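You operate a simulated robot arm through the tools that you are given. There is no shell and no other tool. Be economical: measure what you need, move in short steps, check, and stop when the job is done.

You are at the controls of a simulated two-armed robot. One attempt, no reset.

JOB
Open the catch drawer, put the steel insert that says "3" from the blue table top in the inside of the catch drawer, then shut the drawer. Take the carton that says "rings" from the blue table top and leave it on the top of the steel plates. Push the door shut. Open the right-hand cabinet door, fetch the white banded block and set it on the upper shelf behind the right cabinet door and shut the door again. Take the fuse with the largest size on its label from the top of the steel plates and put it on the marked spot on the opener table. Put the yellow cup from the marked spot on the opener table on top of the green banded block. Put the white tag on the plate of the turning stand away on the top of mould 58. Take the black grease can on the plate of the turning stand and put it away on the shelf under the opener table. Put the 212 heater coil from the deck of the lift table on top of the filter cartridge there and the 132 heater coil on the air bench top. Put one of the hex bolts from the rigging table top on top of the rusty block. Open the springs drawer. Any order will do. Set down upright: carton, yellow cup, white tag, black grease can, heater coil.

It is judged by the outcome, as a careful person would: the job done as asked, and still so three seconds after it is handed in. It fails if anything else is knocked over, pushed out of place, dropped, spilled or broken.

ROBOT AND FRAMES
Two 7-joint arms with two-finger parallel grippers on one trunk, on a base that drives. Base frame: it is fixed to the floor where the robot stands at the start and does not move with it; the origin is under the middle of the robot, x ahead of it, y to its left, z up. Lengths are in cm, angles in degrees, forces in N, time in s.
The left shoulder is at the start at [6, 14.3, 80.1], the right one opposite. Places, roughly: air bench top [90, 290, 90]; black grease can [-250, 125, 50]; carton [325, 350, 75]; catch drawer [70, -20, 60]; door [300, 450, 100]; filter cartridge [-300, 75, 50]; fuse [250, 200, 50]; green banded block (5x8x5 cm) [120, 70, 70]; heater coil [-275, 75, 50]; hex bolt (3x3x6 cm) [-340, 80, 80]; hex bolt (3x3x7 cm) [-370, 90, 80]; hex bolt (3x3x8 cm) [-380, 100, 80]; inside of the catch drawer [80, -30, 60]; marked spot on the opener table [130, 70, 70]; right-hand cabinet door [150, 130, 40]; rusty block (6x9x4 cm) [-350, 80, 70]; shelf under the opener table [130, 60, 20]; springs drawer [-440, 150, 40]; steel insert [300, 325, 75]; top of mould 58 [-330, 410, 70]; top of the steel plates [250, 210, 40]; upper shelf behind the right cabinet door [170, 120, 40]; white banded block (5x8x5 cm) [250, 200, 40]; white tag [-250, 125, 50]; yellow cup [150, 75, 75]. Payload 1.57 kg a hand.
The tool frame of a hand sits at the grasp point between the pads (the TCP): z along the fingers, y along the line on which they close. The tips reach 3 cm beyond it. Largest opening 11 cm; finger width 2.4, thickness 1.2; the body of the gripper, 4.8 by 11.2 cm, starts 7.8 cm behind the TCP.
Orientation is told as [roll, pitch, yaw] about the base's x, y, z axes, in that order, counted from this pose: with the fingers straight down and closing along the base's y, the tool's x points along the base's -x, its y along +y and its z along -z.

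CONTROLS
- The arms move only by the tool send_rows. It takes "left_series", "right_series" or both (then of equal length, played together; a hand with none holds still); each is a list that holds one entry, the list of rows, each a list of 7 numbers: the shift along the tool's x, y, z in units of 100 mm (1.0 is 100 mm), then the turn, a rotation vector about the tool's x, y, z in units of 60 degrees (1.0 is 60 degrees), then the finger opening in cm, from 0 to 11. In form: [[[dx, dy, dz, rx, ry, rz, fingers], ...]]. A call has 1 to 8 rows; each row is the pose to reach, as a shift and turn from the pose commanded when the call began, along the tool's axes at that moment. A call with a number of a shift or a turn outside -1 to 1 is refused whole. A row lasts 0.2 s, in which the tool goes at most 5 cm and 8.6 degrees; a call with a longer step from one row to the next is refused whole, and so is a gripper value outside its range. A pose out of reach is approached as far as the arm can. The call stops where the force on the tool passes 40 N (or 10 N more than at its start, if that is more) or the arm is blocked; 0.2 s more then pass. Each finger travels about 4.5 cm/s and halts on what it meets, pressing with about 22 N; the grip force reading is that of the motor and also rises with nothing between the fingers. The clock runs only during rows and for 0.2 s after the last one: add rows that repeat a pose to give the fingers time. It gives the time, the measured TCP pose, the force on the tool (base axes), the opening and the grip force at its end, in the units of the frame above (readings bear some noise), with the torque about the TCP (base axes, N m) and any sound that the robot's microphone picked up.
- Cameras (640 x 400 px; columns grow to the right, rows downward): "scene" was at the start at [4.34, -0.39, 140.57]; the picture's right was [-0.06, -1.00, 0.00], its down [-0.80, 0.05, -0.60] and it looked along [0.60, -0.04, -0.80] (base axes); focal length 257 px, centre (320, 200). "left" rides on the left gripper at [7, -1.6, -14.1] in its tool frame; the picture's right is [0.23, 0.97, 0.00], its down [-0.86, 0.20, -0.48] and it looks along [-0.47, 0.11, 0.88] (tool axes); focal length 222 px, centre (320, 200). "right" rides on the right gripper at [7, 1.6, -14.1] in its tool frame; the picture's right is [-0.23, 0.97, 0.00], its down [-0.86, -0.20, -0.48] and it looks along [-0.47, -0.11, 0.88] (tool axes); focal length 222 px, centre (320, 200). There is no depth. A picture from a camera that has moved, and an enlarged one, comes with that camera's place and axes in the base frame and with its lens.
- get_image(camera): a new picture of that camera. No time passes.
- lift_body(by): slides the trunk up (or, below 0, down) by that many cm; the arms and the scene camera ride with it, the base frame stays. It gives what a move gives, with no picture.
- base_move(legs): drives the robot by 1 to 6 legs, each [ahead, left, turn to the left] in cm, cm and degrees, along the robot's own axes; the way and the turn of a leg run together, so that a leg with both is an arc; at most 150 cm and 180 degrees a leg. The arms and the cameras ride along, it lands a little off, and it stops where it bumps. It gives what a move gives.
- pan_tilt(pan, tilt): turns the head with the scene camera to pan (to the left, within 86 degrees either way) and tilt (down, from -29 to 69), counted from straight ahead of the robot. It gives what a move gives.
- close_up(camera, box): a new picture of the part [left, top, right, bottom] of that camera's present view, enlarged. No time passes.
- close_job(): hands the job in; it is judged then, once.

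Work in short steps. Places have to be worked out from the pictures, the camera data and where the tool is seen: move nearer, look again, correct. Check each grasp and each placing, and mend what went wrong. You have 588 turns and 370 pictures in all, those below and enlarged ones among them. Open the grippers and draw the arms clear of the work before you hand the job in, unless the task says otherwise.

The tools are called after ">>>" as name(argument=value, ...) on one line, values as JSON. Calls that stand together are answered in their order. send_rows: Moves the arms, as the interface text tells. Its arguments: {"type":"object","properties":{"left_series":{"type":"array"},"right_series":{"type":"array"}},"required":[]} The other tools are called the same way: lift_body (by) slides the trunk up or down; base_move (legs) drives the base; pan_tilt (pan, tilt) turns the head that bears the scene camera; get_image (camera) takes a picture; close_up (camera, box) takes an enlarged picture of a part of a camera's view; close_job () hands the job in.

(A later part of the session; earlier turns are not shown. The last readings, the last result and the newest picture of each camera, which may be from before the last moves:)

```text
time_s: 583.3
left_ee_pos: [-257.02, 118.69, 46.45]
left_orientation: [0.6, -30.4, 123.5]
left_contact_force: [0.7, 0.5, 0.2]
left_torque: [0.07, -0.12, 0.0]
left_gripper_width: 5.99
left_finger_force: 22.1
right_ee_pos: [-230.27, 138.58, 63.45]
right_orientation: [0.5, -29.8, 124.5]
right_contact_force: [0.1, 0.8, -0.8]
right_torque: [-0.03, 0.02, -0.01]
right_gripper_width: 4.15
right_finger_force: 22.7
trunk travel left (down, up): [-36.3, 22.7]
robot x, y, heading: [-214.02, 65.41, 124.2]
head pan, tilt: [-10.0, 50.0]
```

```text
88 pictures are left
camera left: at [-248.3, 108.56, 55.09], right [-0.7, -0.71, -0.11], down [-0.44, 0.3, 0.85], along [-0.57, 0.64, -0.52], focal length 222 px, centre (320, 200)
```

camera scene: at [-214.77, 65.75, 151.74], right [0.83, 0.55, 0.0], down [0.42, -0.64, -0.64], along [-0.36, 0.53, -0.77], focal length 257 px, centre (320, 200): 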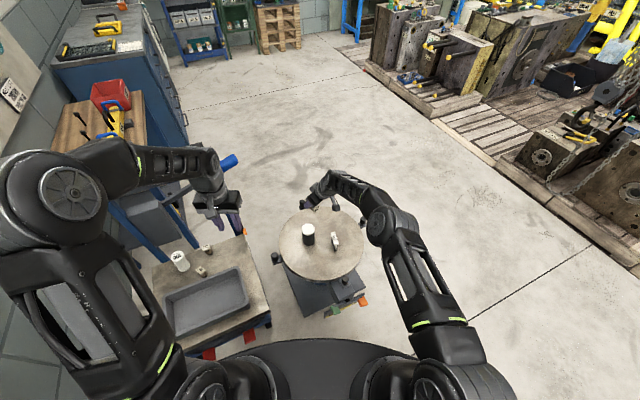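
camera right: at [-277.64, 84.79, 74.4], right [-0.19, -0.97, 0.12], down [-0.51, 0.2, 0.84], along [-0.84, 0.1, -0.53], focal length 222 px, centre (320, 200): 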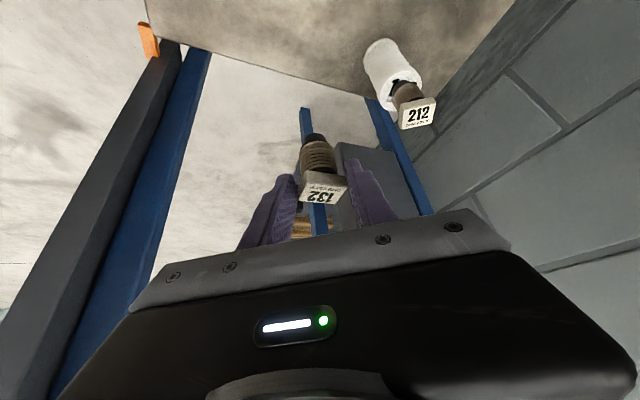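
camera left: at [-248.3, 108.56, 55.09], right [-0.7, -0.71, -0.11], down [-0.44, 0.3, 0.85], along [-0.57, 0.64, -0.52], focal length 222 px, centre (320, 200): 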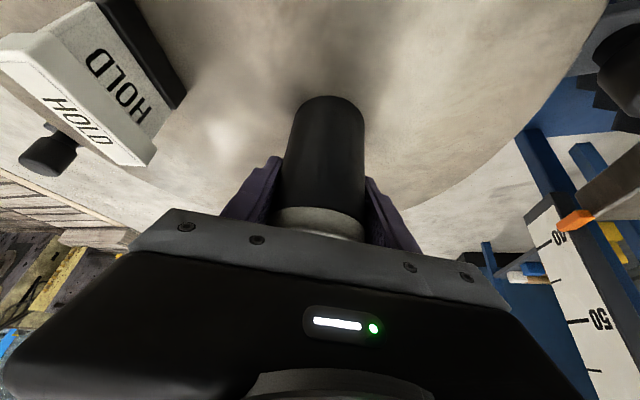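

Grease can gripped. Lift, then drive to the air bench: out to the aisle and along it.

>>> lift_body(by=22)

>>> base_move(legs=[[-16, 0, 0], [0, 0, -124], [140, 0, 0], [112, 0, 0], [0, 0, 60], [30, 0, 0]])

>>> pan_tilt(pan=0, tilt=30)

>>> get_image(camera="scene")

```text
time_s: 585.6
left_ee_pos: [-257.03, 118.68, 68.29]
left_orientation: [0.6, -30.3, 123.5]
left_contact_force: [-0.5, 0.7, -2.6]
left_torque: [0.03, 0.01, 0.0]
left_gripper_width: 5.96
left_finger_force: 22.4
right_ee_pos: [-230.3, 138.55, 85.52]
right_orientation: [0.5, -29.8, 124.6]
right_contact_force: [0.5, 0.7, -2.4]
right_torque: [0.0, 0.0, 0.0]
right_gripper_width: 4.19
right_finger_force: 22.2
trunk travel left (down, up): [-58.3, 0.7]
robot x, y, heading: [-213.83, 65.65, 124.4]
head pan, tilt: [-10.0, 50.0]
```

```text
time_s: 594.1
left_ee_pos: [-116.88, 56.56, 68.22]
left_orientation: [0.7, -30.1, -4.0]
left_contact_force: [-0.3, -0.6, -3.4]
left_torque: [0.03, 0.02, 0.02]
left_gripper_width: 5.96
left_finger_force: 21.8
right_ee_pos: [-117.11, 23.28, 85.25]
right_orientation: [0.5, -29.8, -2.9]
right_contact_force: [-0.6, 0.2, -1.5]
right_torque: [0.02, 0.03, 0.01]
right_gripper_width: 4.15
right_finger_force: 22.7
trunk travel left (down, up): [-58.3, 0.7]
robot x, y, heading: [-185.29, 54.31, -3.1]
head pan, tilt: [-10.0, 50.0]
stopped in leg 3: the robot was blocked; the commanded pose is now the measured one
```

```text
time_s: 595.0
left_ee_pos: [-116.94, 56.55, 68.3]
left_orientation: [0.7, -30.2, -3.8]
left_contact_force: [-0.3, -0.3, -3.9]
left_torque: [0.02, -0.02, 0.0]
left_gripper_width: 5.96
left_finger_force: 22.3
right_ee_pos: [-117.13, 23.22, 85.5]
right_orientation: [0.6, -29.9, -2.8]
right_contact_force: [0.7, -0.1, -1.7]
right_torque: [-0.02, 0.0, -0.05]
right_gripper_width: 4.15
right_finger_force: 22.3
trunk travel left (down, up): [-58.3, 0.7]
robot x, y, heading: [-185.26, 54.28, -3.2]
head pan, tilt: [0.0, 30.0]
```

```text
87 pictures are left
camera scene: at [-179.35, 54.06, 162.23], right [-0.05, -1.0, 0.0], down [-0.5, 0.03, -0.87], along [0.86, -0.05, -0.5], focal length 257 px, centre (320, 200)
```

scene: 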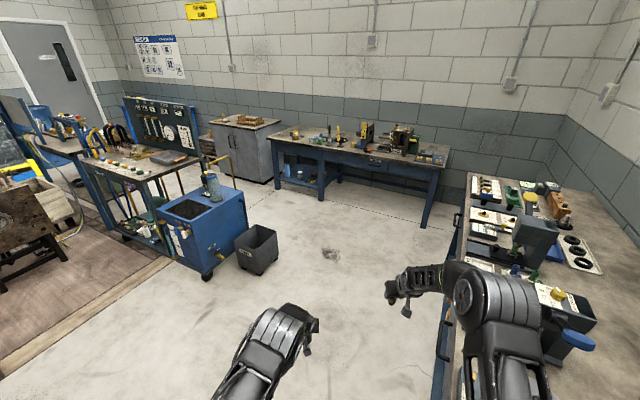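

Blocked – my right elbow seems to be over the tool bench. Back off and shift left, away from it.

>>> base_move(legs=[[-12, 0, 0], [0, 22, 0]])

>>> pan_tilt(pan=-30, tilt=35)

>>> get_image(camera="scene")

```text
time_s: 597.5
left_ee_pos: [-127.53, 79.13, 68.19]
left_orientation: [0.6, -30.2, -3.6]
left_contact_force: [-0.6, -0.3, -3.6]
left_torque: [-0.02, 0.0, -0.01]
left_gripper_width: 5.96
left_finger_force: 21.6
right_ee_pos: [-127.74, 45.89, 85.43]
right_orientation: [0.4, -29.8, -2.7]
right_contact_force: [-0.5, 0.4, -2.5]
right_torque: [-0.05, 0.03, 0.01]
right_gripper_width: 4.15
right_finger_force: 21.8
trunk travel left (down, up): [-58.3, 0.7]
robot x, y, heading: [-196.26, 76.76, -2.7]
head pan, tilt: [0.0, 30.0]
```

```text
time_s: 598.4
left_ee_pos: [-127.64, 79.02, 68.25]
left_orientation: [0.6, -30.3, -3.7]
left_contact_force: [-0.2, 0.1, -3.3]
left_torque: [-0.05, -0.01, 0.04]
left_gripper_width: 5.94
left_finger_force: 22.2
right_ee_pos: [-127.69, 45.76, 85.44]
right_orientation: [0.6, -29.9, -2.6]
right_contact_force: [-0.6, -0.2, -1.7]
right_torque: [-0.01, 0.04, 0.0]
right_gripper_width: 4.15
right_finger_force: 21.9
trunk travel left (down, up): [-58.3, 0.7]
robot x, y, heading: [-196.04, 76.72, -2.8]
head pan, tilt: [-30.0, 35.0]
```

```text
86 pictures are left
camera scene: at [-191.69, 72.01, 161.46], right [-0.54, -0.84, 0.0], down [-0.48, 0.31, -0.82], along [0.69, -0.45, -0.57], focal length 257 px, centre (320, 200)
```

scene: 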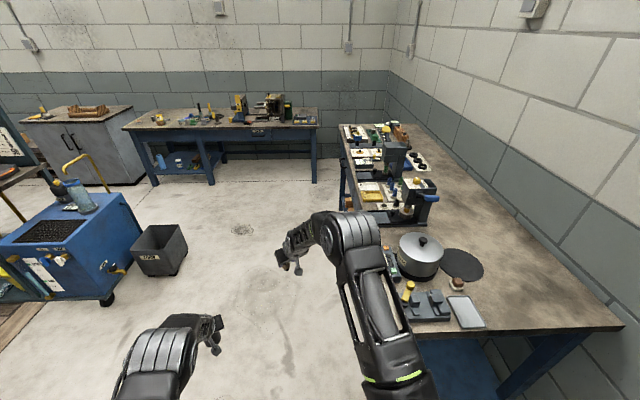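

Everything on the bench stands. Drive diagonally clear of both bench and bin.

>>> base_move(legs=[[119, -13, 0], [119, -13, 0], [0, 0, 62]])

>>> pan_tilt(pan=35, tilt=25)

>>> get_image(camera="scene")

```text
time_s: 609.0
left_ee_pos: [92.44, 45.02, 67.55]
left_orientation: [1.3, -28.8, -3.8]
left_contact_force: [0.4, 1.3, -3.4]
left_torque: [-0.03, -0.02, 0.02]
left_gripper_width: 6.02
left_finger_force: 22.2
right_ee_pos: [93.26, 11.5, 85.41]
right_orientation: [0.7, -30.0, -2.3]
right_contact_force: [-0.5, -0.6, 0.4]
right_torque: [-0.02, -0.01, 0.01]
right_gripper_width: 1.5
right_finger_force: 0.0
trunk travel left (down, up): [-58.3, 0.7]
robot x, y, heading: [24.64, 41.99, -2.9]
head pan, tilt: [-30.0, 35.0]
stopped in leg 2: the force on the tool passed its limit (the readings are from after the stop); the commanded pose is now the measured one
```

```text
time_s: 610.4
left_ee_pos: [92.51, 44.95, 67.56]
left_orientation: [1.4, -28.9, -3.9]
left_contact_force: [-0.7, 0.6, -2.4]
left_torque: [0.02, 0.0, -0.02]
left_gripper_width: 6.01
left_finger_force: 22.1
right_ee_pos: [93.21, 11.44, 85.51]
right_orientation: [0.6, -30.1, -2.5]
right_contact_force: [0.2, -0.8, -0.3]
right_torque: [0.0, -0.03, -0.01]
right_gripper_width: 1.51
right_finger_force: 0.2
trunk travel left (down, up): [-58.3, 0.7]
robot x, y, heading: [24.8, 41.99, -2.6]
head pan, tilt: [35.0, 25.0]
```

```text
85 pictures are left
camera scene: at [29.59, 47.22, 163.04], right [0.53, -0.85, 0.0], down [-0.36, -0.22, -0.91], along [0.77, 0.48, -0.42], focal length 257 px, centre (320, 200)
```

scene: 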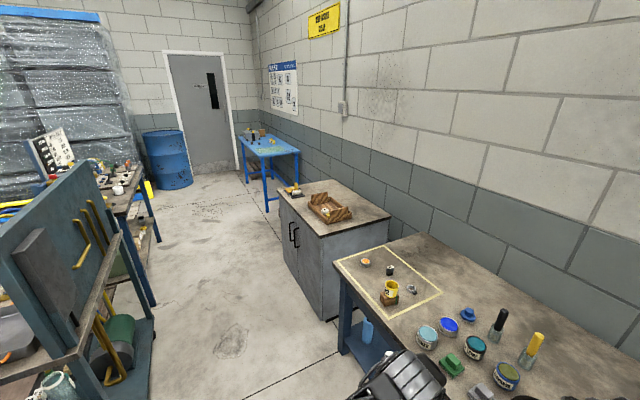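

I drove too far: the left hand met the table edge and the right hand has lost the 132 coil. Look for it with the right camera.

>>> get_image(camera="right")

>>> get_image(camera="left")

```text
84 pictures are left
camera right: at [80.29, 13.57, 94.35], right [0.23, 0.96, 0.12], down [0.49, -0.23, 0.84], along [0.84, -0.14, -0.53], focal length 222 px, centre (320, 200)
```

right: 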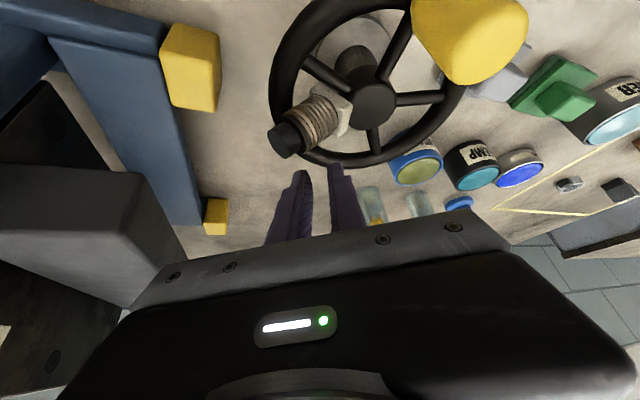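

```text
83 pictures are left
camera left: at [79.47, 43.86, 76.64], right [-0.15, 0.99, -0.09], down [0.53, 0.15, 0.84], along [0.84, 0.07, -0.54], focal length 222 px, centre (320, 200)
```

left: 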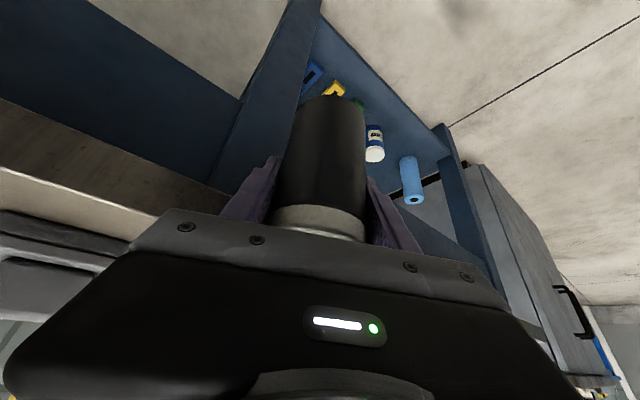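

The coil lies on the handwheel's spokes. First raise the right hand, then back the base off 12 to free the can from the table edge.

>>> send_rows(right_series=[[[-0.13, 0, -0.22, 0, 0, 0, 3], [-0.27, 0, -0.45, 0, 0, 0, 5], [-0.4, 0, -0.69, 0, 0, 0, 5]]])

>>> base_move(legs=[[-14, 0, 0]])

>>> get_image(camera="right")

```text
time_s: 611.2
left_ee_pos: [92.59, 45.04, 67.68]
left_orientation: [1.2, -28.8, -3.8]
left_contact_force: [-1.6, 1.2, -2.7]
left_torque: [-0.01, -0.06, -0.07]
left_gripper_width: 6.0
left_finger_force: 22.5
right_ee_pos: [93.26, 11.33, 93.66]
right_orientation: [0.6, -30.0, -2.3]
right_contact_force: [0.7, 0.0, 0.9]
right_torque: [0.01, 0.0, 0.03]
right_gripper_width: 5.01
right_finger_force: 0.0
trunk travel left (down, up): [-58.3, 0.7]
robot x, y, heading: [24.73, 42.15, -2.5]
head pan, tilt: [35.0, 25.0]
```

```text
time_s: 612.5
left_ee_pos: [78.65, 45.85, 67.75]
left_orientation: [1.4, -29.0, -3.7]
left_contact_force: [0.1, -0.3, -1.9]
left_torque: [-0.01, -0.01, -0.01]
left_gripper_width: 5.99
left_finger_force: 22.1
right_ee_pos: [79.7, 12.12, 93.66]
right_orientation: [0.6, -30.1, -2.4]
right_contact_force: [-0.2, -0.1, 0.7]
right_torque: [0.0, -0.01, 0.04]
right_gripper_width: 5.01
right_finger_force: 0.1
trunk travel left (down, up): [-58.3, 0.7]
robot x, y, heading: [10.67, 42.55, -2.8]
head pan, tilt: [35.0, 25.0]
```

```text
82 pictures are left
camera right: at [66.66, 14.22, 102.45], right [0.23, 0.96, 0.12], down [0.49, -0.23, 0.84], along [0.84, -0.13, -0.53], focal length 222 px, centre (320, 200)
```

right: 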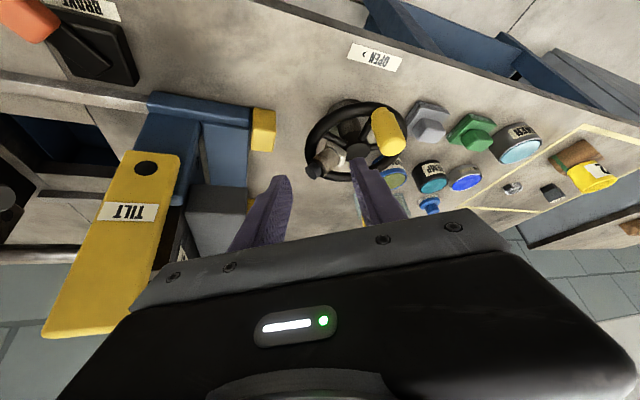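

Deliver the grease can first: it goes on the shelf under this table. Back off, align with the table and move left in front of the shelf.

>>> base_move(legs=[[-16, 0, 0], [0, 0, -27.2], [0, 75, 0]])

>>> lift_body(by=-28)

>>> pan_tilt(pan=0, tilt=38)

>>> get_image(camera="scene")

>>> get_image(camera="left")

```text
time_s: 616.3
left_ee_pos: [62.94, 24.96, 67.5]
left_orientation: [1.4, -28.7, -28.7]
left_contact_force: [0.7, 0.4, -3.8]
left_torque: [0.02, 0.02, -0.01]
left_gripper_width: 6.02
left_finger_force: 22.3
right_ee_pos: [49.61, -6.02, 93.62]
right_orientation: [0.8, -30.2, -27.4]
right_contact_force: [0.0, 0.6, -0.2]
right_torque: [0.05, 0.0, 0.03]
right_gripper_width: 5.03
right_finger_force: 0.0
trunk travel left (down, up): [-58.3, 0.7]
robot x, y, heading: [0.58, 51.11, -28.0]
head pan, tilt: [35.0, 25.0]
stopped in leg 3: the robot was blocked; the commanded pose is now the measured one
```

```text
time_s: 619.2
left_ee_pos: [62.96, 24.91, 39.6]
left_orientation: [1.3, -28.9, -28.9]
left_contact_force: [0.3, -0.3, -3.0]
left_torque: [0.0, -0.02, 0.01]
left_gripper_width: 6.02
left_finger_force: 22.2
right_ee_pos: [49.61, -5.85, 65.72]
right_orientation: [0.6, -30.1, -27.5]
right_contact_force: [0.4, -0.8, 0.1]
right_torque: [-0.01, -0.02, -0.01]
right_gripper_width: 5.0
right_finger_force: 0.1
trunk travel left (down, up): [-30.3, 28.7]
robot x, y, heading: [0.6, 50.41, -28.0]
head pan, tilt: [35.0, 25.0]
```

```text
time_s: 620.2
left_ee_pos: [62.98, 25.02, 39.61]
left_orientation: [1.4, -29.0, -28.7]
left_contact_force: [0.4, 0.4, -3.4]
left_torque: [-0.02, -0.03, 0.01]
left_gripper_width: 6.0
left_finger_force: 22.2
right_ee_pos: [49.56, -5.94, 65.55]
right_orientation: [0.7, -30.2, -27.4]
right_contact_force: [0.6, -0.1, 0.2]
right_torque: [0.0, 0.0, 0.01]
right_gripper_width: 5.01
right_finger_force: 0.0
trunk travel left (down, up): [-30.3, 28.7]
robot x, y, heading: [0.11, 50.5, -27.9]
head pan, tilt: [0.0, 38.0]
```

```text
81 pictures are left
camera scene: at [5.31, 48.24, 133.01], right [-0.47, -0.88, 0.0], down [-0.54, 0.29, -0.79], along [0.7, -0.37, -0.62], focal length 257 px, centre (320, 200)
```

scene: 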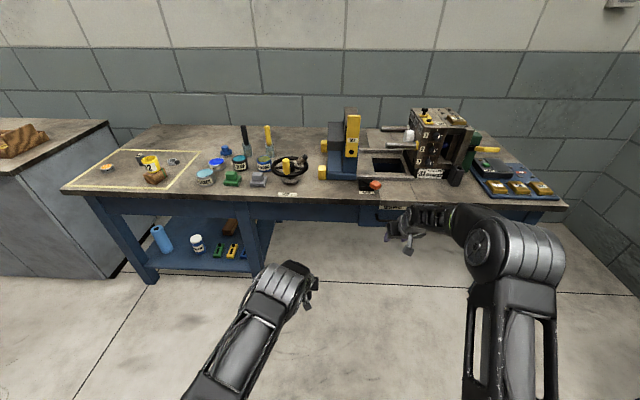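

```text
80 pictures are left
camera left: at [50.66, 29.29, 48.61], right [0.28, 0.95, -0.09], down [0.54, -0.08, 0.84], along [0.79, -0.29, -0.54], focal length 222 px, centre (320, 200)
```

left: 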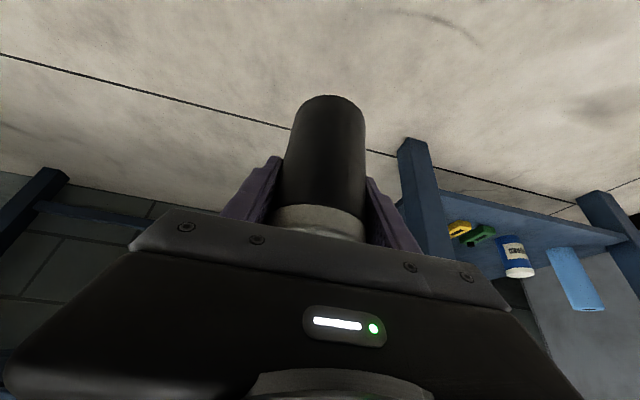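

The bin blocked the side move. Go forward 9 first, then left along the table.

>>> base_move(legs=[[9, 0, -2], [0, 64, 0]])

>>> get_image(camera="left")

```text
time_s: 622.4
left_ee_pos: [77.48, 30.83, 39.46]
left_orientation: [1.4, -28.8, -28.1]
left_contact_force: [-0.8, -0.4, -2.2]
left_torque: [-0.01, -0.04, -0.01]
left_gripper_width: 6.03
left_finger_force: 22.0
right_ee_pos: [64.62, -0.2, 65.71]
right_orientation: [0.5, -30.2, -26.5]
right_contact_force: [0.0, 0.9, -0.5]
right_torque: [0.03, -0.01, 0.02]
right_gripper_width: 5.03
right_finger_force: 0.0
trunk travel left (down, up): [-30.3, 28.7]
robot x, y, heading: [14.83, 55.86, -27.1]
head pan, tilt: [0.0, 38.0]
stopped in leg 2: the robot was blocked; the commanded pose is now the measured one
```

```text
79 pictures are left
camera left: at [65.19, 35.09, 48.56], right [0.27, 0.96, -0.09], down [0.54, -0.08, 0.84], along [0.79, -0.27, -0.54], focal length 222 px, centre (320, 200)
```

left: 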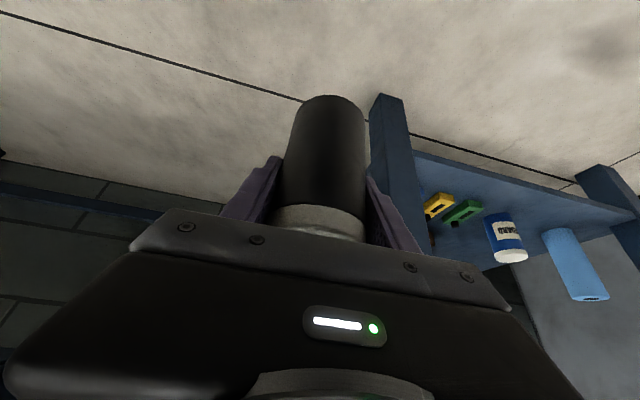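

The robot's rear box meets the bin. Retract both hands so I can first go forward, then left.

>>> send_rows(left_series=[[[0.25, 0, -0.14, 0, 0, 0, 4], [0.5, 0, -0.28, 0, 0, 0, 4], [0.75, 0, -0.42, 0, 0, 0, 4], [0.95, 0, -0.53, 0, 0, 0, 4]]], right_series=[[[0.25, 0, -0.14, 0, 0, 0, 5], [0.5, 0, -0.28, 0, 0, 0, 5], [0.75, 0, -0.42, 0, 0, 0, 5], [0.95, 0, -0.53, 0, 0, 0, 5]]])

>>> send_rows(left_series=[[[0.25, 0, -0.14, 0, 0, 0, 4], [0.5, 0, -0.28, 0, 0, 0, 4], [0.75, 0, -0.42, 0, 0, 0, 4], [0.95, 0, -0.53, 0, 0, 0, 4]]], right_series=[[[0.25, 0, -0.14, 0, 0, 0, 5], [0.5, 0, -0.28, 0, 0, 0, 5], [0.75, 0, -0.42, 0, 0, 0, 5], [0.95, 0, -0.53, 0, 0, 0, 5]]])

>>> base_move(legs=[[0, -4, 0], [16, 0, -3], [0, 63, 0]])

>>> get_image(camera="scene")

```text
time_s: 623.4
left_ee_pos: [67.83, 35.87, 39.63]
left_orientation: [1.4, -28.9, -27.9]
left_contact_force: [0.8, 0.4, -2.2]
left_torque: [-0.03, -0.03, 0.0]
left_gripper_width: 5.99
left_finger_force: 22.0
right_ee_pos: [54.93, 4.66, 65.58]
right_orientation: [0.7, -30.2, -26.7]
right_contact_force: [-0.5, -0.4, -0.3]
right_torque: [0.01, 0.01, -0.01]
right_gripper_width: 5.02
right_finger_force: 0.1
trunk travel left (down, up): [-30.3, 28.7]
robot x, y, heading: [14.51, 55.8, -27.1]
head pan, tilt: [0.0, 38.0]
```

```text
time_s: 624.4
left_ee_pos: [58.07, 40.92, 39.78]
left_orientation: [1.4, -28.8, -28.0]
left_contact_force: [0.4, -0.4, -3.7]
left_torque: [-0.01, -0.01, -0.01]
left_gripper_width: 6.02
left_finger_force: 21.7
right_ee_pos: [45.15, 9.43, 65.33]
right_orientation: [0.7, -30.1, -26.5]
right_contact_force: [-0.6, 0.3, -0.7]
right_torque: [0.03, 0.01, -0.01]
right_gripper_width: 5.02
right_finger_force: 0.0
trunk travel left (down, up): [-30.3, 28.7]
robot x, y, heading: [14.41, 55.64, -27.1]
head pan, tilt: [0.0, 38.0]
```

```text
time_s: 629.5
left_ee_pos: [100.68, 82.92, 39.93]
left_orientation: [1.3, -28.8, -30.3]
left_contact_force: [0.0, -0.2, -3.0]
left_torque: [-0.02, -0.02, -0.03]
left_gripper_width: 6.01
left_finger_force: 21.6
right_ee_pos: [86.3, 51.99, 65.33]
right_orientation: [0.6, -30.2, -29.0]
right_contact_force: [-0.2, -0.1, 0.4]
right_torque: [0.0, -0.02, -0.01]
right_gripper_width: 5.02
right_finger_force: 0.1
trunk travel left (down, up): [-30.3, 28.7]
robot x, y, heading: [57.65, 99.87, -29.4]
head pan, tilt: [0.0, 38.0]
```

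```text
78 pictures are left
camera scene: at [62.74, 96.89, 133.01], right [-0.49, -0.87, 0.0], down [-0.54, 0.3, -0.79], along [0.69, -0.39, -0.62], focal length 257 px, centre (320, 200)
```

scene: 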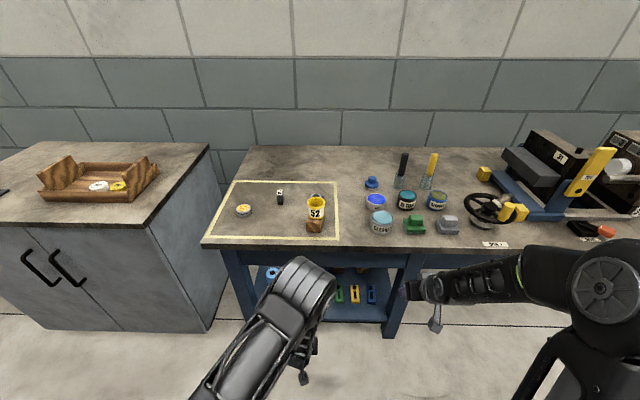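

In front of the shelf. Look with the left camera.

>>> get_image(camera="left")

```text
77 pictures are left
camera left: at [88.53, 87.56, 48.84], right [0.31, 0.95, -0.09], down [0.54, -0.1, 0.84], along [0.78, -0.31, -0.54], focal length 222 px, centre (320, 200)
```

left: 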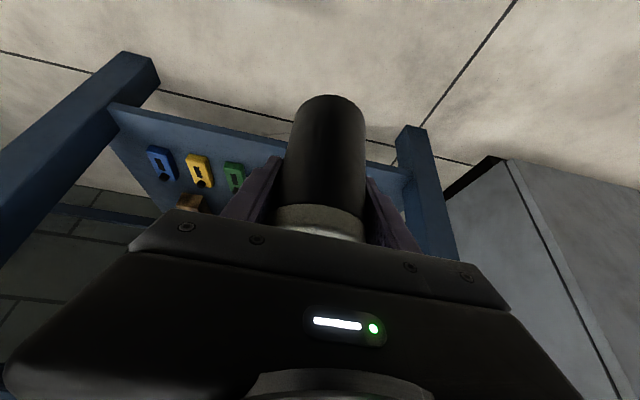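

Shelf z≈20, free gap at v≈122 near its front. Drive 15 forward under the table edge.

>>> base_move(legs=[[15, 0, 0]])

>>> send_rows(left_series=[[[-0.17, 0, 0.1, 0, 0, 0, 4], [-0.35, 0, 0.2, 0, 0, 0, 4], [-0.52, 0, 0.29, 0, 0, 0, 4], [-0.57, 0, 0.32, 0, 0, 0, 4]]])

>>> lift_body(by=-10)

>>> get_image(camera="left")

```text
time_s: 630.8
left_ee_pos: [112.31, 76.05, 39.75]
left_orientation: [1.4, -28.8, -30.6]
left_contact_force: [-0.3, 0.3, -2.7]
left_torque: [-0.05, -0.01, -0.01]
left_gripper_width: 6.02
left_finger_force: 21.8
right_ee_pos: [96.96, 45.78, 64.67]
right_orientation: [1.0, -28.5, -29.7]
right_contact_force: [0.3, 0.3, -0.4]
right_torque: [0.0, -0.02, -0.03]
right_gripper_width: 5.01
right_finger_force: 0.1
trunk travel left (down, up): [-30.3, 28.7]
robot x, y, heading: [69.52, 93.16, -29.6]
head pan, tilt: [0.0, 38.0]
stopped in leg 1: the force on the tool passed its limit (the readings are from after the stop); the commanded pose is now the measured one
```

```text
time_s: 631.8
left_ee_pos: [117.9, 72.95, 39.74]
left_orientation: [1.4, -28.7, -30.4]
left_contact_force: [0.0, 0.6, -3.7]
left_torque: [-0.01, -0.04, 0.04]
left_gripper_width: 6.01
left_finger_force: 21.8
right_ee_pos: [97.05, 45.7, 64.7]
right_orientation: [1.0, -28.5, -29.8]
right_contact_force: [0.2, -0.2, 0.2]
right_torque: [-0.01, 0.0, 0.03]
right_gripper_width: 5.02
right_finger_force: 0.0
trunk travel left (down, up): [-30.3, 28.7]
robot x, y, heading: [69.44, 92.9, -29.6]
head pan, tilt: [0.0, 38.0]
```

```text
time_s: 632.3
left_ee_pos: [117.89, 72.95, 37.73]
left_orientation: [1.3, -28.8, -30.6]
left_contact_force: [0.4, 0.2, -2.7]
left_torque: [-0.01, 0.0, 0.03]
left_gripper_width: 6.03
left_finger_force: 21.7
right_ee_pos: [97.12, 45.81, 63.23]
right_orientation: [1.1, -28.9, -29.9]
right_contact_force: [-12.0, 10.0, 17.0]
right_torque: [-1.06, -0.85, -0.35]
right_gripper_width: 5.02
right_finger_force: 0.0
trunk travel left (down, up): [-28.4, 30.6]
robot x, y, heading: [69.49, 92.81, -29.8]
head pan, tilt: [0.0, 38.0]
stopped: the force on the tool passed its limit (the readings are from after the stop); the commanded pose is now the measured one
```

```text
76 pictures are left
camera left: at [105.73, 77.75, 46.83], right [0.31, 0.95, -0.09], down [0.54, -0.1, 0.84], along [0.78, -0.31, -0.54], focal length 222 px, centre (320, 200)
```

left: 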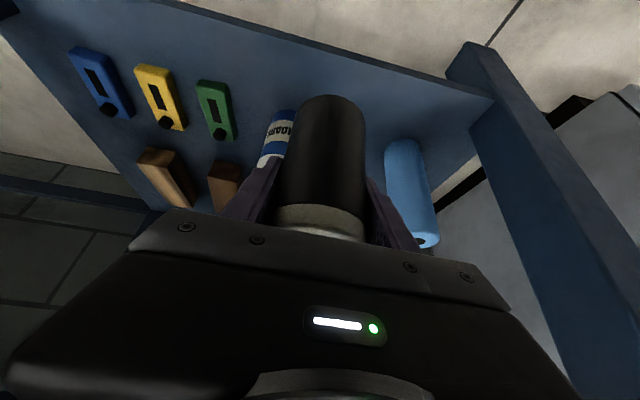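

The right hand touches the table apron. Pull it back first, then lower.

>>> send_rows(right_series=[[[0.2, 0, -0.11, 0, 0, 0, 5], [0.45, 0, -0.25, 0, 0, 0, 5], [0.7, 0, -0.4, 0, 0, 0, 5], [0.95, 0, -0.53, 0, 0, 0, 5]]])

>>> lift_body(by=-8)

>>> get_image(camera="left")

```text
time_s: 633.3
left_ee_pos: [117.95, 73.01, 37.79]
left_orientation: [1.4, -28.8, -30.6]
left_contact_force: [0.3, -0.8, -2.8]
left_torque: [-0.05, 0.01, 0.01]
left_gripper_width: 6.0
left_finger_force: 21.8
right_ee_pos: [91.3, 47.51, 63.37]
right_orientation: [1.1, -28.8, -30.0]
right_contact_force: [-0.9, -0.7, 0.2]
right_torque: [-0.01, 0.02, 0.0]
right_gripper_width: 5.02
right_finger_force: 0.1
right hand out of reach, approached as far as the arm can: row 3, 4
trunk travel left (down, up): [-28.4, 30.6]
robot x, y, heading: [69.8, 93.16, -29.8]
head pan, tilt: [0.0, 38.0]
```

```text
time_s: 634.5
left_ee_pos: [117.94, 72.86, 29.69]
left_orientation: [1.4, -28.7, -30.6]
left_contact_force: [0.3, -1.0, -3.2]
left_torque: [-0.02, 0.01, 0.01]
left_gripper_width: 5.99
left_finger_force: 21.5
right_ee_pos: [91.27, 47.48, 55.22]
right_orientation: [1.1, -29.0, -29.8]
right_contact_force: [-0.3, 0.1, 0.0]
right_torque: [-0.02, 0.01, 0.02]
right_gripper_width: 4.99
right_finger_force: 0.0
trunk travel left (down, up): [-20.4, 38.6]
robot x, y, heading: [69.72, 93.03, -29.7]
head pan, tilt: [0.0, 38.0]
```

```text
75 pictures are left
camera left: at [105.82, 77.67, 38.78], right [0.31, 0.95, -0.09], down [0.54, -0.1, 0.84], along [0.78, -0.31, -0.54], focal length 222 px, centre (320, 200)
```

left: 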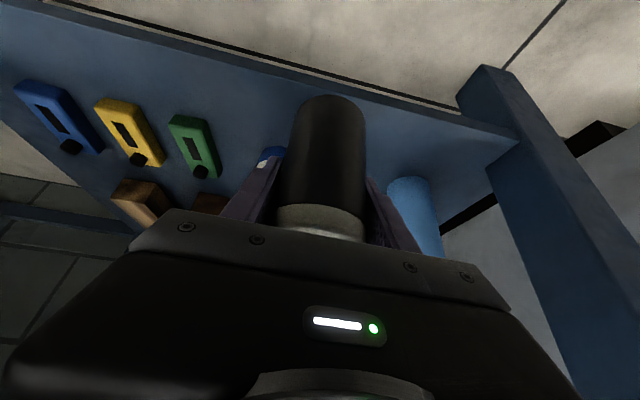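

Move 2.5 deeper, then lower to contact.

>>> send_rows(left_series=[[[-0.11, 0, 0.06, 0, 0, 0, 4], [-0.22, 0, 0.12, 0, 0, 0, 4], [-0.22, 0, 0.12, 0, 0, 0, 4]]])

>>> lift_body(by=-2.4)

>>> lift_body(by=-0.5)

>>> lift_body(by=-0.4)

```text
time_s: 635.3
left_ee_pos: [120.12, 71.6, 29.65]
left_orientation: [1.5, -28.8, -30.6]
left_contact_force: [1.1, -0.1, -3.4]
left_torque: [-0.02, -0.02, 0.02]
left_gripper_width: 6.02
left_finger_force: 21.9
right_ee_pos: [91.27, 47.44, 55.38]
right_orientation: [1.1, -29.0, -29.9]
right_contact_force: [0.3, 0.1, 0.2]
right_torque: [-0.03, 0.01, -0.02]
right_gripper_width: 5.02
right_finger_force: 0.0
trunk travel left (down, up): [-20.4, 38.6]
robot x, y, heading: [69.11, 92.74, -29.6]
head pan, tilt: [0.0, 38.0]
```

```text
time_s: 636.0
left_ee_pos: [120.21, 71.68, 27.35]
left_orientation: [1.4, -28.9, -30.6]
left_contact_force: [0.9, 0.6, -3.7]
left_torque: [0.01, -0.01, 0.0]
left_gripper_width: 5.99
left_finger_force: 22.0
right_ee_pos: [91.34, 47.52, 52.88]
right_orientation: [1.1, -28.8, -30.0]
right_contact_force: [-0.9, -0.2, -0.2]
right_torque: [-0.02, -0.03, -0.01]
right_gripper_width: 5.0
right_finger_force: 0.1
trunk travel left (down, up): [-18.0, 41.0]
robot x, y, heading: [69.89, 93.33, -29.7]
head pan, tilt: [0.0, 38.0]
```

```text
time_s: 636.5
left_ee_pos: [120.11, 71.59, 26.71]
left_orientation: [1.4, -28.9, -30.7]
left_contact_force: [0.1, -0.1, -4.0]
left_torque: [0.0, -0.02, 0.01]
left_gripper_width: 5.99
left_finger_force: 22.2
right_ee_pos: [91.21, 47.52, 52.42]
right_orientation: [1.1, -28.9, -29.8]
right_contact_force: [0.0, -0.2, -0.8]
right_torque: [0.0, -0.02, 0.01]
right_gripper_width: 4.99
right_finger_force: 0.0
trunk travel left (down, up): [-17.5, 41.5]
robot x, y, heading: [69.82, 93.09, -29.8]
head pan, tilt: [0.0, 38.0]
```

```text
time_s: 637.1
left_ee_pos: [120.12, 71.67, 26.33]
left_orientation: [1.4, -28.8, -30.6]
left_contact_force: [0.9, 0.1, -3.0]
left_torque: [-0.03, -0.01, 0.01]
left_gripper_width: 6.01
left_finger_force: 22.2
right_ee_pos: [91.18, 47.52, 51.98]
right_orientation: [1.1, -28.8, -30.0]
right_contact_force: [0.3, -0.8, 0.0]
right_torque: [0.01, -0.01, 0.01]
right_gripper_width: 5.0
right_finger_force: 0.1
trunk travel left (down, up): [-17.1, 41.9]
robot x, y, heading: [69.58, 92.58, -29.8]
head pan, tilt: [0.0, 38.0]
```

Continue lowering in small steps.

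>>> lift_body(by=-0.6)

>>> lift_body(by=-0.6)

>>> lift_body(by=-0.6)

>>> get_image(camera="left")

```text
time_s: 637.6
left_ee_pos: [120.06, 71.62, 25.77]
left_orientation: [1.4, -28.8, -30.5]
left_contact_force: [0.2, -0.3, -4.2]
left_torque: [-0.01, -0.04, 0.02]
left_gripper_width: 6.01
left_finger_force: 21.7
right_ee_pos: [91.28, 47.47, 51.42]
right_orientation: [1.1, -28.8, -29.9]
right_contact_force: [-0.3, -0.6, 0.3]
right_torque: [0.04, -0.03, 0.0]
right_gripper_width: 5.0
right_finger_force: 0.1
trunk travel left (down, up): [-16.5, 42.5]
robot x, y, heading: [69.42, 93.07, -29.4]
head pan, tilt: [0.0, 38.0]
```

```text
time_s: 638.2
left_ee_pos: [120.16, 71.61, 25.21]
left_orientation: [1.3, -28.7, -30.6]
left_contact_force: [0.5, 0.0, -3.5]
left_torque: [0.02, 0.0, -0.02]
left_gripper_width: 5.98
left_finger_force: 22.6
right_ee_pos: [91.15, 47.46, 50.85]
right_orientation: [1.2, -28.8, -30.0]
right_contact_force: [0.4, 0.3, 0.0]
right_torque: [0.0, 0.03, 0.0]
right_gripper_width: 5.01
right_finger_force: 0.1
trunk travel left (down, up): [-15.9, 43.1]
robot x, y, heading: [69.53, 93.05, -29.7]
head pan, tilt: [0.0, 38.0]
```

```text
time_s: 638.7
left_ee_pos: [120.18, 71.75, 24.64]
left_orientation: [1.4, -28.8, -30.6]
left_contact_force: [0.1, 0.0, -3.3]
left_torque: [-0.02, 0.02, -0.02]
left_gripper_width: 6.01
left_finger_force: 22.0
right_ee_pos: [91.18, 47.52, 50.2]
right_orientation: [1.1, -28.8, -29.8]
right_contact_force: [-0.1, 0.0, 0.4]
right_torque: [0.0, -0.01, 0.0]
right_gripper_width: 5.01
right_finger_force: 0.1
trunk travel left (down, up): [-15.3, 43.7]
robot x, y, heading: [69.68, 92.99, -29.9]
head pan, tilt: [0.0, 38.0]
```

```text
74 pictures are left
camera left: at [108.03, 76.38, 33.65], right [0.31, 0.95, -0.09], down [0.54, -0.1, 0.84], along [0.78, -0.31, -0.54], focal length 222 px, centre (320, 200)
```

left: 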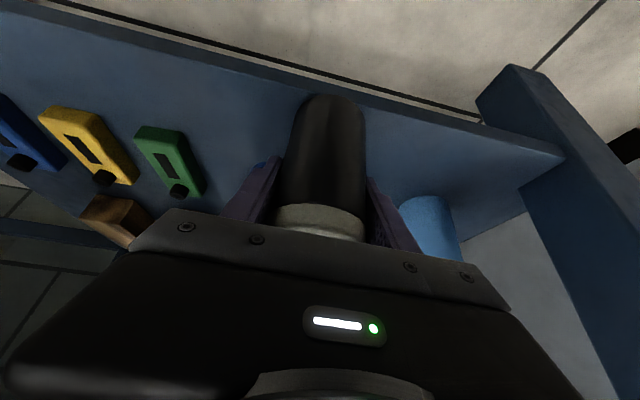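

Still not down, and it should sit deeper. Move 2.5 further in, then continue lowering.

>>> send_rows(left_series=[[[-0.11, 0, 0.06, 0, 0, 0, 4], [-0.22, 0, 0.12, 0, 0, 0, 4], [-0.22, 0, 0.12, 0, 0, 0, 4]]])

>>> lift_body(by=-0.8)

>>> lift_body(by=-0.8)

>>> lift_body(by=-0.8)

>>> get_image(camera="left")

```text
time_s: 639.5
left_ee_pos: [122.27, 70.57, 24.63]
left_orientation: [1.4, -28.8, -30.6]
left_contact_force: [-0.8, -0.5, -3.0]
left_torque: [0.0, -0.01, -0.01]
left_gripper_width: 6.03
left_finger_force: 22.1
right_ee_pos: [91.33, 47.45, 50.21]
right_orientation: [1.1, -28.9, -29.9]
right_contact_force: [0.4, 0.3, 0.4]
right_torque: [0.03, 0.02, -0.02]
right_gripper_width: 5.02
right_finger_force: 0.1
trunk travel left (down, up): [-15.3, 43.7]
robot x, y, heading: [69.58, 92.87, -29.5]
head pan, tilt: [0.0, 38.0]
```

```text
time_s: 640.1
left_ee_pos: [122.33, 70.56, 23.63]
left_orientation: [1.5, -28.8, -30.7]
left_contact_force: [-0.4, 0.1, -3.6]
left_torque: [-0.03, -0.02, 0.01]
left_gripper_width: 6.02
left_finger_force: 21.6
right_ee_pos: [91.29, 47.47, 49.4]
right_orientation: [1.1, -29.0, -29.9]
right_contact_force: [-0.3, 0.5, -0.7]
right_torque: [0.03, 0.03, -0.02]
right_gripper_width: 5.02
right_finger_force: 0.1
trunk travel left (down, up): [-14.5, 44.5]
robot x, y, heading: [69.41, 92.82, -29.7]
head pan, tilt: [0.0, 38.0]
```

```text
time_s: 640.7
left_ee_pos: [122.53, 70.43, 23.16]
left_orientation: [1.3, -29.2, -30.5]
left_contact_force: [-0.1, -0.1, 16.7]
left_torque: [-0.46, 0.04, -0.03]
left_gripper_width: 6.02
left_finger_force: 22.1
right_ee_pos: [91.27, 47.46, 48.68]
right_orientation: [1.1, -28.9, -30.0]
right_contact_force: [-0.2, -0.1, 0.9]
right_torque: [0.0, -0.01, 0.0]
right_gripper_width: 5.04
right_finger_force: 0.1
trunk travel left (down, up): [-13.7, 45.3]
robot x, y, heading: [69.77, 92.87, -29.7]
head pan, tilt: [0.0, 38.0]
```

```text
time_s: 641.2
left_ee_pos: [122.18, 70.49, 22.34]
left_orientation: [1.4, -28.9, -30.6]
left_contact_force: [0.1, -2.9, 12.2]
left_torque: [-0.59, 0.2, 0.01]
left_gripper_width: 5.95
left_finger_force: 22.0
right_ee_pos: [91.25, 47.44, 47.82]
right_orientation: [1.1, -28.9, -29.9]
right_contact_force: [-0.5, 0.1, 0.6]
right_torque: [0.0, -0.01, 0.01]
right_gripper_width: 5.0
right_finger_force: 0.2
trunk travel left (down, up): [-12.9, 46.1]
robot x, y, heading: [69.27, 93.07, -29.7]
head pan, tilt: [0.0, 38.0]
```

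```text
73 pictures are left
camera left: at [110.14, 75.16, 31.27], right [0.32, 0.94, -0.09], down [0.54, -0.1, 0.84], along [0.78, -0.31, -0.54], focal length 222 px, centre (320, 200)
```

left: 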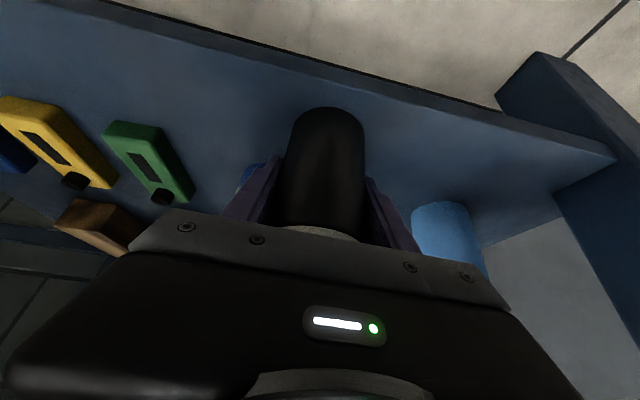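

On the shelf. Open to 7.5 and withdraw along the tool axis.

>>> send_rows(left_series=[[[0, 0, 0, 0, 0, 0, 6.6], [0, 0, 0, 0, 0, 0, 7.4], [0, 0, 0, 0, 0, 0, 7.4], [0, 0, -0.25, 0, 0, 0, 7.4], [0, 0, -0.5, 0, 0, 0, 7.4], [0, 0, -0.75, 0, 0, 0, 7.4], [0, 0, -1.0, 0, 0, 0, 7.4]]])

>>> get_image(camera="left")

```text
time_s: 642.8
left_ee_pos: [117.94, 72.83, 30.98]
left_orientation: [1.3, -28.8, -30.6]
left_contact_force: [-0.2, 0.2, 0.3]
left_torque: [-0.01, 0.02, 0.01]
left_gripper_width: 7.38
left_finger_force: 0.0
right_ee_pos: [91.17, 47.51, 47.78]
right_orientation: [1.2, -28.9, -29.9]
right_contact_force: [0.0, 0.3, -0.4]
right_torque: [-0.02, 0.01, -0.04]
right_gripper_width: 5.04
right_finger_force: 0.0
trunk travel left (down, up): [-12.9, 46.1]
robot x, y, heading: [69.9, 92.98, -29.7]
head pan, tilt: [0.0, 38.0]
```

```text
72 pictures are left
camera left: at [105.81, 77.59, 39.98], right [0.31, 0.95, -0.09], down [0.54, -0.1, 0.84], along [0.78, -0.31, -0.54], focal length 222 px, centre (320, 200)
```

left: 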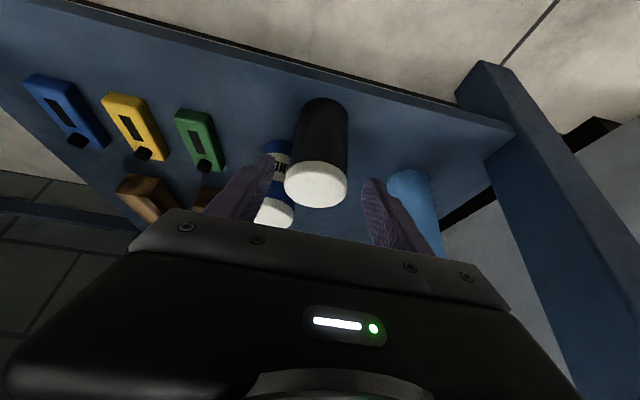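

Grease can delivered upright. Now the dropped coil on the handwheel: back off a little, raise up, and move right along the table.

>>> base_move(legs=[[-11, 0, 0]])

>>> lift_body(by=45)

>>> send_rows(left_series=[[[-0.12, 0, -0.22, 0, 0.08, 0, 6], [-0.24, 0, -0.44, 0, 0.16, 0, 6], [-0.36, 0, -0.66, 0, 0.24, 0, 6], [-0.48, 0, -0.88, 0, 0.36, 0, 6], [-0.6, 0, -0.95, 0, 0.48, 0, 6]]], right_series=[[[-0.05, 0, -0.1, 0, 0, 0, 5], [-0.1, 0, -0.2, 0, 0, 0, 5], [-0.1, 0, -0.2, 0, 0, 0, 5], [-0.1, 0, -0.2, 0, 0, 0, 5], [-0.1, 0, -0.2, 0, 0, 0, 5]]])

>>> base_move(legs=[[0, -66, 0]])

>>> get_image(camera="left")

```text
time_s: 644.0
left_ee_pos: [108.09, 78.23, 30.86]
left_orientation: [1.4, -28.8, -30.6]
left_contact_force: [0.2, 0.0, -1.2]
left_torque: [-0.02, -0.02, 0.01]
left_gripper_width: 7.38
left_finger_force: 0.0
right_ee_pos: [81.55, 53.06, 47.84]
right_orientation: [1.1, -28.9, -29.9]
right_contact_force: [-0.1, 0.6, -0.1]
right_torque: [-0.02, 0.02, 0.02]
right_gripper_width: 5.02
right_finger_force: 0.1
trunk travel left (down, up): [-12.9, 46.1]
robot x, y, heading: [59.8, 98.5, -29.7]
head pan, tilt: [0.0, 38.0]
```

```text
refused: 45 is not a number from -40 to 40
```

```text
time_s: 645.2
left_ee_pos: [108.72, 77.74, 42.19]
left_orientation: [1.3, 0.0, -29.9]
left_contact_force: [0.2, 0.6, -0.1]
left_torque: [0.04, 0.0, 0.0]
left_gripper_width: 6.01
left_finger_force: 0.0
right_ee_pos: [81.4, 53.09, 50.15]
right_orientation: [1.1, -28.9, -30.0]
right_contact_force: [0.4, 0.0, -0.3]
right_torque: [-0.01, -0.02, -0.05]
right_gripper_width: 5.03
right_finger_force: 0.0
trunk travel left (down, up): [-12.9, 46.1]
robot x, y, heading: [59.7, 98.42, -29.6]
head pan, tilt: [0.0, 38.0]
```

```text
time_s: 648.9
left_ee_pos: [76.61, 20.96, 42.23]
left_orientation: [1.2, 0.0, -29.5]
left_contact_force: [0.0, 0.0, 0.0]
left_torque: [0.0, 0.02, 0.0]
left_gripper_width: 6.02
left_finger_force: 0.0
right_ee_pos: [49.35, -4.1, 50.19]
right_orientation: [1.2, -28.9, -29.5]
right_contact_force: [-0.5, -0.2, -0.3]
right_torque: [0.02, 0.02, 0.01]
right_gripper_width: 5.05
right_finger_force: 0.0
trunk travel left (down, up): [-12.9, 46.1]
robot x, y, heading: [27.33, 41.29, -29.2]
head pan, tilt: [0.0, 38.0]
```

```text
71 pictures are left
camera left: at [69.44, 22.51, 56.34], right [0.28, 0.96, 0.02], down [0.84, -0.26, 0.48], along [0.47, -0.12, -0.88], focal length 222 px, centre (320, 200)
```

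left: 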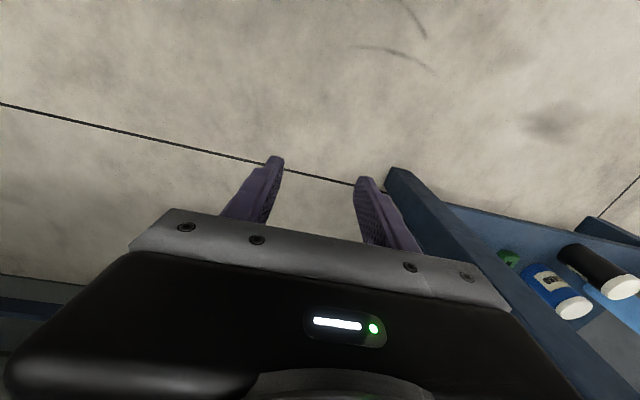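

Back 8 to clear the table edge, then raise 40.

>>> base_move(legs=[[-8, 0, 0]])

>>> lift_body(by=40)

>>> send_rows(left_series=[[[0, 0, -0.3, 0, 0, 0.11, 5], [0, 0, -0.6, 0, 0, 0.22, 5], [0, 0, -0.9, 0, 0, 0.33, 5], [0, 0, -1.0, 0, 0, 0.44, 5], [0, 0, -1.0, 0, 0, 0.55, 5], [0, 0, -1.0, 0, 0, 0.66, 5], [0, 0, -1.0, 0, 0, 0.78, 5]]])

>>> base_move(legs=[[20, 0, 0]])

>>> get_image(camera="left")

```text
time_s: 650.0
left_ee_pos: [69.52, 24.73, 42.11]
left_orientation: [1.2, 0.0, -29.6]
left_contact_force: [1.3, 0.2, -0.1]
left_torque: [0.03, 0.01, 0.01]
left_gripper_width: 5.98
left_finger_force: 0.1
right_ee_pos: [42.44, -0.25, 50.1]
right_orientation: [1.0, -29.0, -29.6]
right_contact_force: [-0.3, 0.7, -0.9]
right_torque: [0.0, -0.04, -0.02]
right_gripper_width: 5.01
right_finger_force: 0.2
trunk travel left (down, up): [-12.9, 46.1]
robot x, y, heading: [19.84, 45.46, -29.4]
head pan, tilt: [0.0, 38.0]
```

```text
time_s: 653.8
left_ee_pos: [69.48, 24.65, 82.1]
left_orientation: [1.2, 0.1, -29.7]
left_contact_force: [0.3, 1.4, 0.3]
left_torque: [0.0, -0.04, 0.03]
left_gripper_width: 6.0
left_finger_force: 0.0
right_ee_pos: [42.33, -0.24, 90.09]
right_orientation: [1.1, -29.0, -29.6]
right_contact_force: [-0.6, 0.0, 0.0]
right_torque: [0.0, -0.03, 0.0]
right_gripper_width: 5.0
right_finger_force: 0.1
trunk travel left (down, up): [-52.9, 6.1]
robot x, y, heading: [20.53, 45.09, -29.7]
head pan, tilt: [0.0, 38.0]
```

```text
time_s: 655.4
left_ee_pos: [69.49, 24.59, 92.17]
left_orientation: [0.9, 0.9, -76.5]
left_contact_force: [-0.1, -0.3, 0.0]
left_torque: [0.02, -0.01, -0.02]
left_gripper_width: 5.0
left_finger_force: 0.0
right_ee_pos: [42.45, -0.25, 90.27]
right_orientation: [1.1, -28.9, -29.6]
right_contact_force: [-0.2, -0.1, 0.7]
right_torque: [0.05, -0.03, -0.01]
right_gripper_width: 5.0
right_finger_force: 0.0
trunk travel left (down, up): [-52.9, 6.1]
robot x, y, heading: [20.51, 45.1, -29.5]
head pan, tilt: [0.0, 38.0]
```

```text
time_s: 657.0
left_ee_pos: [87.17, 14.47, 92.11]
left_orientation: [0.7, 0.9, -76.5]
left_contact_force: [0.3, -1.0, -0.2]
left_torque: [0.02, 0.04, -0.02]
left_gripper_width: 5.03
left_finger_force: 0.0
right_ee_pos: [60.09, -10.12, 90.13]
right_orientation: [1.1, -28.8, -29.6]
right_contact_force: [0.7, -0.5, 0.1]
right_torque: [0.0, 0.01, -0.02]
right_gripper_width: 5.01
right_finger_force: 0.1
trunk travel left (down, up): [-52.9, 6.1]
robot x, y, heading: [37.79, 35.32, -29.5]
head pan, tilt: [0.0, 38.0]
```

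```text
70 pictures are left
camera left: at [83.71, 20.5, 106.39], right [0.89, 0.45, 0.02], down [0.39, -0.79, 0.47], along [0.22, -0.41, -0.88], focal length 222 px, centre (320, 200)
```

left: 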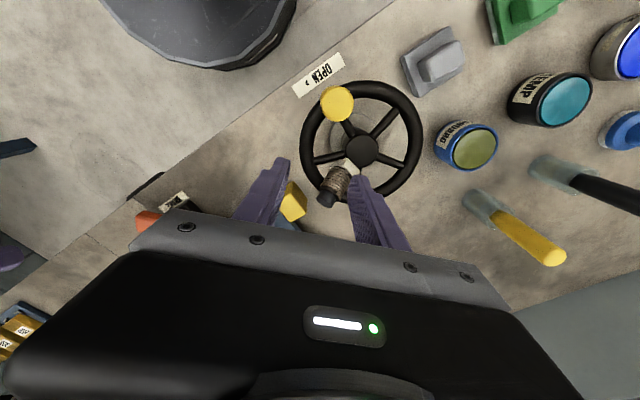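

Good view of the coil on the wheel. Align the left hand with it and lower above it.

>>> send_rows(left_series=[[[-0.1, 0.09, 0.1, 0, 0, 0.1, 4.8], [-0.2, 0.18, 0.2, 0, 0, 0.2, 4.8], [-0.33, 0.28, 0.35, 0, 0, 0.29, 4.8], [-0.33, 0.28, 0.5, 0, 0, 0.29, 4.8]]])

>>> get_image(camera="left")

```text
time_s: 658.0
left_ee_pos: [90.6, 12.15, 87.35]
left_orientation: [0.5, 1.2, -93.9]
left_contact_force: [0.0, 0.2, 0.0]
left_torque: [0.02, 0.01, 0.0]
left_gripper_width: 4.78
left_finger_force: 0.0
right_ee_pos: [59.93, -10.15, 90.25]
right_orientation: [1.2, -28.9, -29.6]
right_contact_force: [0.5, 0.1, -0.7]
right_torque: [-0.03, 0.0, 0.01]
right_gripper_width: 5.03
right_finger_force: 0.1
trunk travel left (down, up): [-52.9, 6.1]
robot x, y, heading: [38.07, 35.03, -29.3]
head pan, tilt: [0.0, 38.0]
```

```text
69 pictures are left
camera left: at [89.23, 18.85, 101.54], right [0.99, 0.16, 0.01], down [0.14, -0.88, 0.46], along [0.09, -0.46, -0.89], focal length 222 px, centre (320, 200)
```

left: 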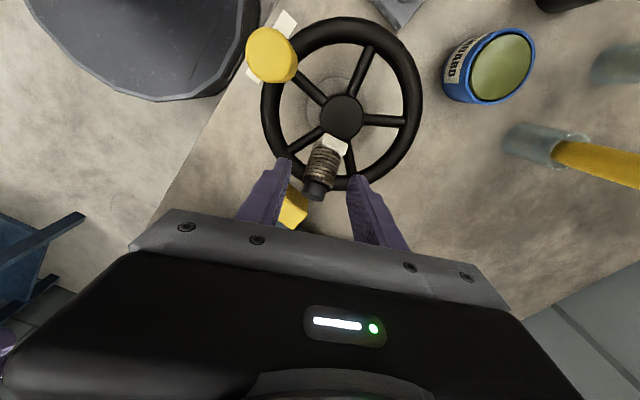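

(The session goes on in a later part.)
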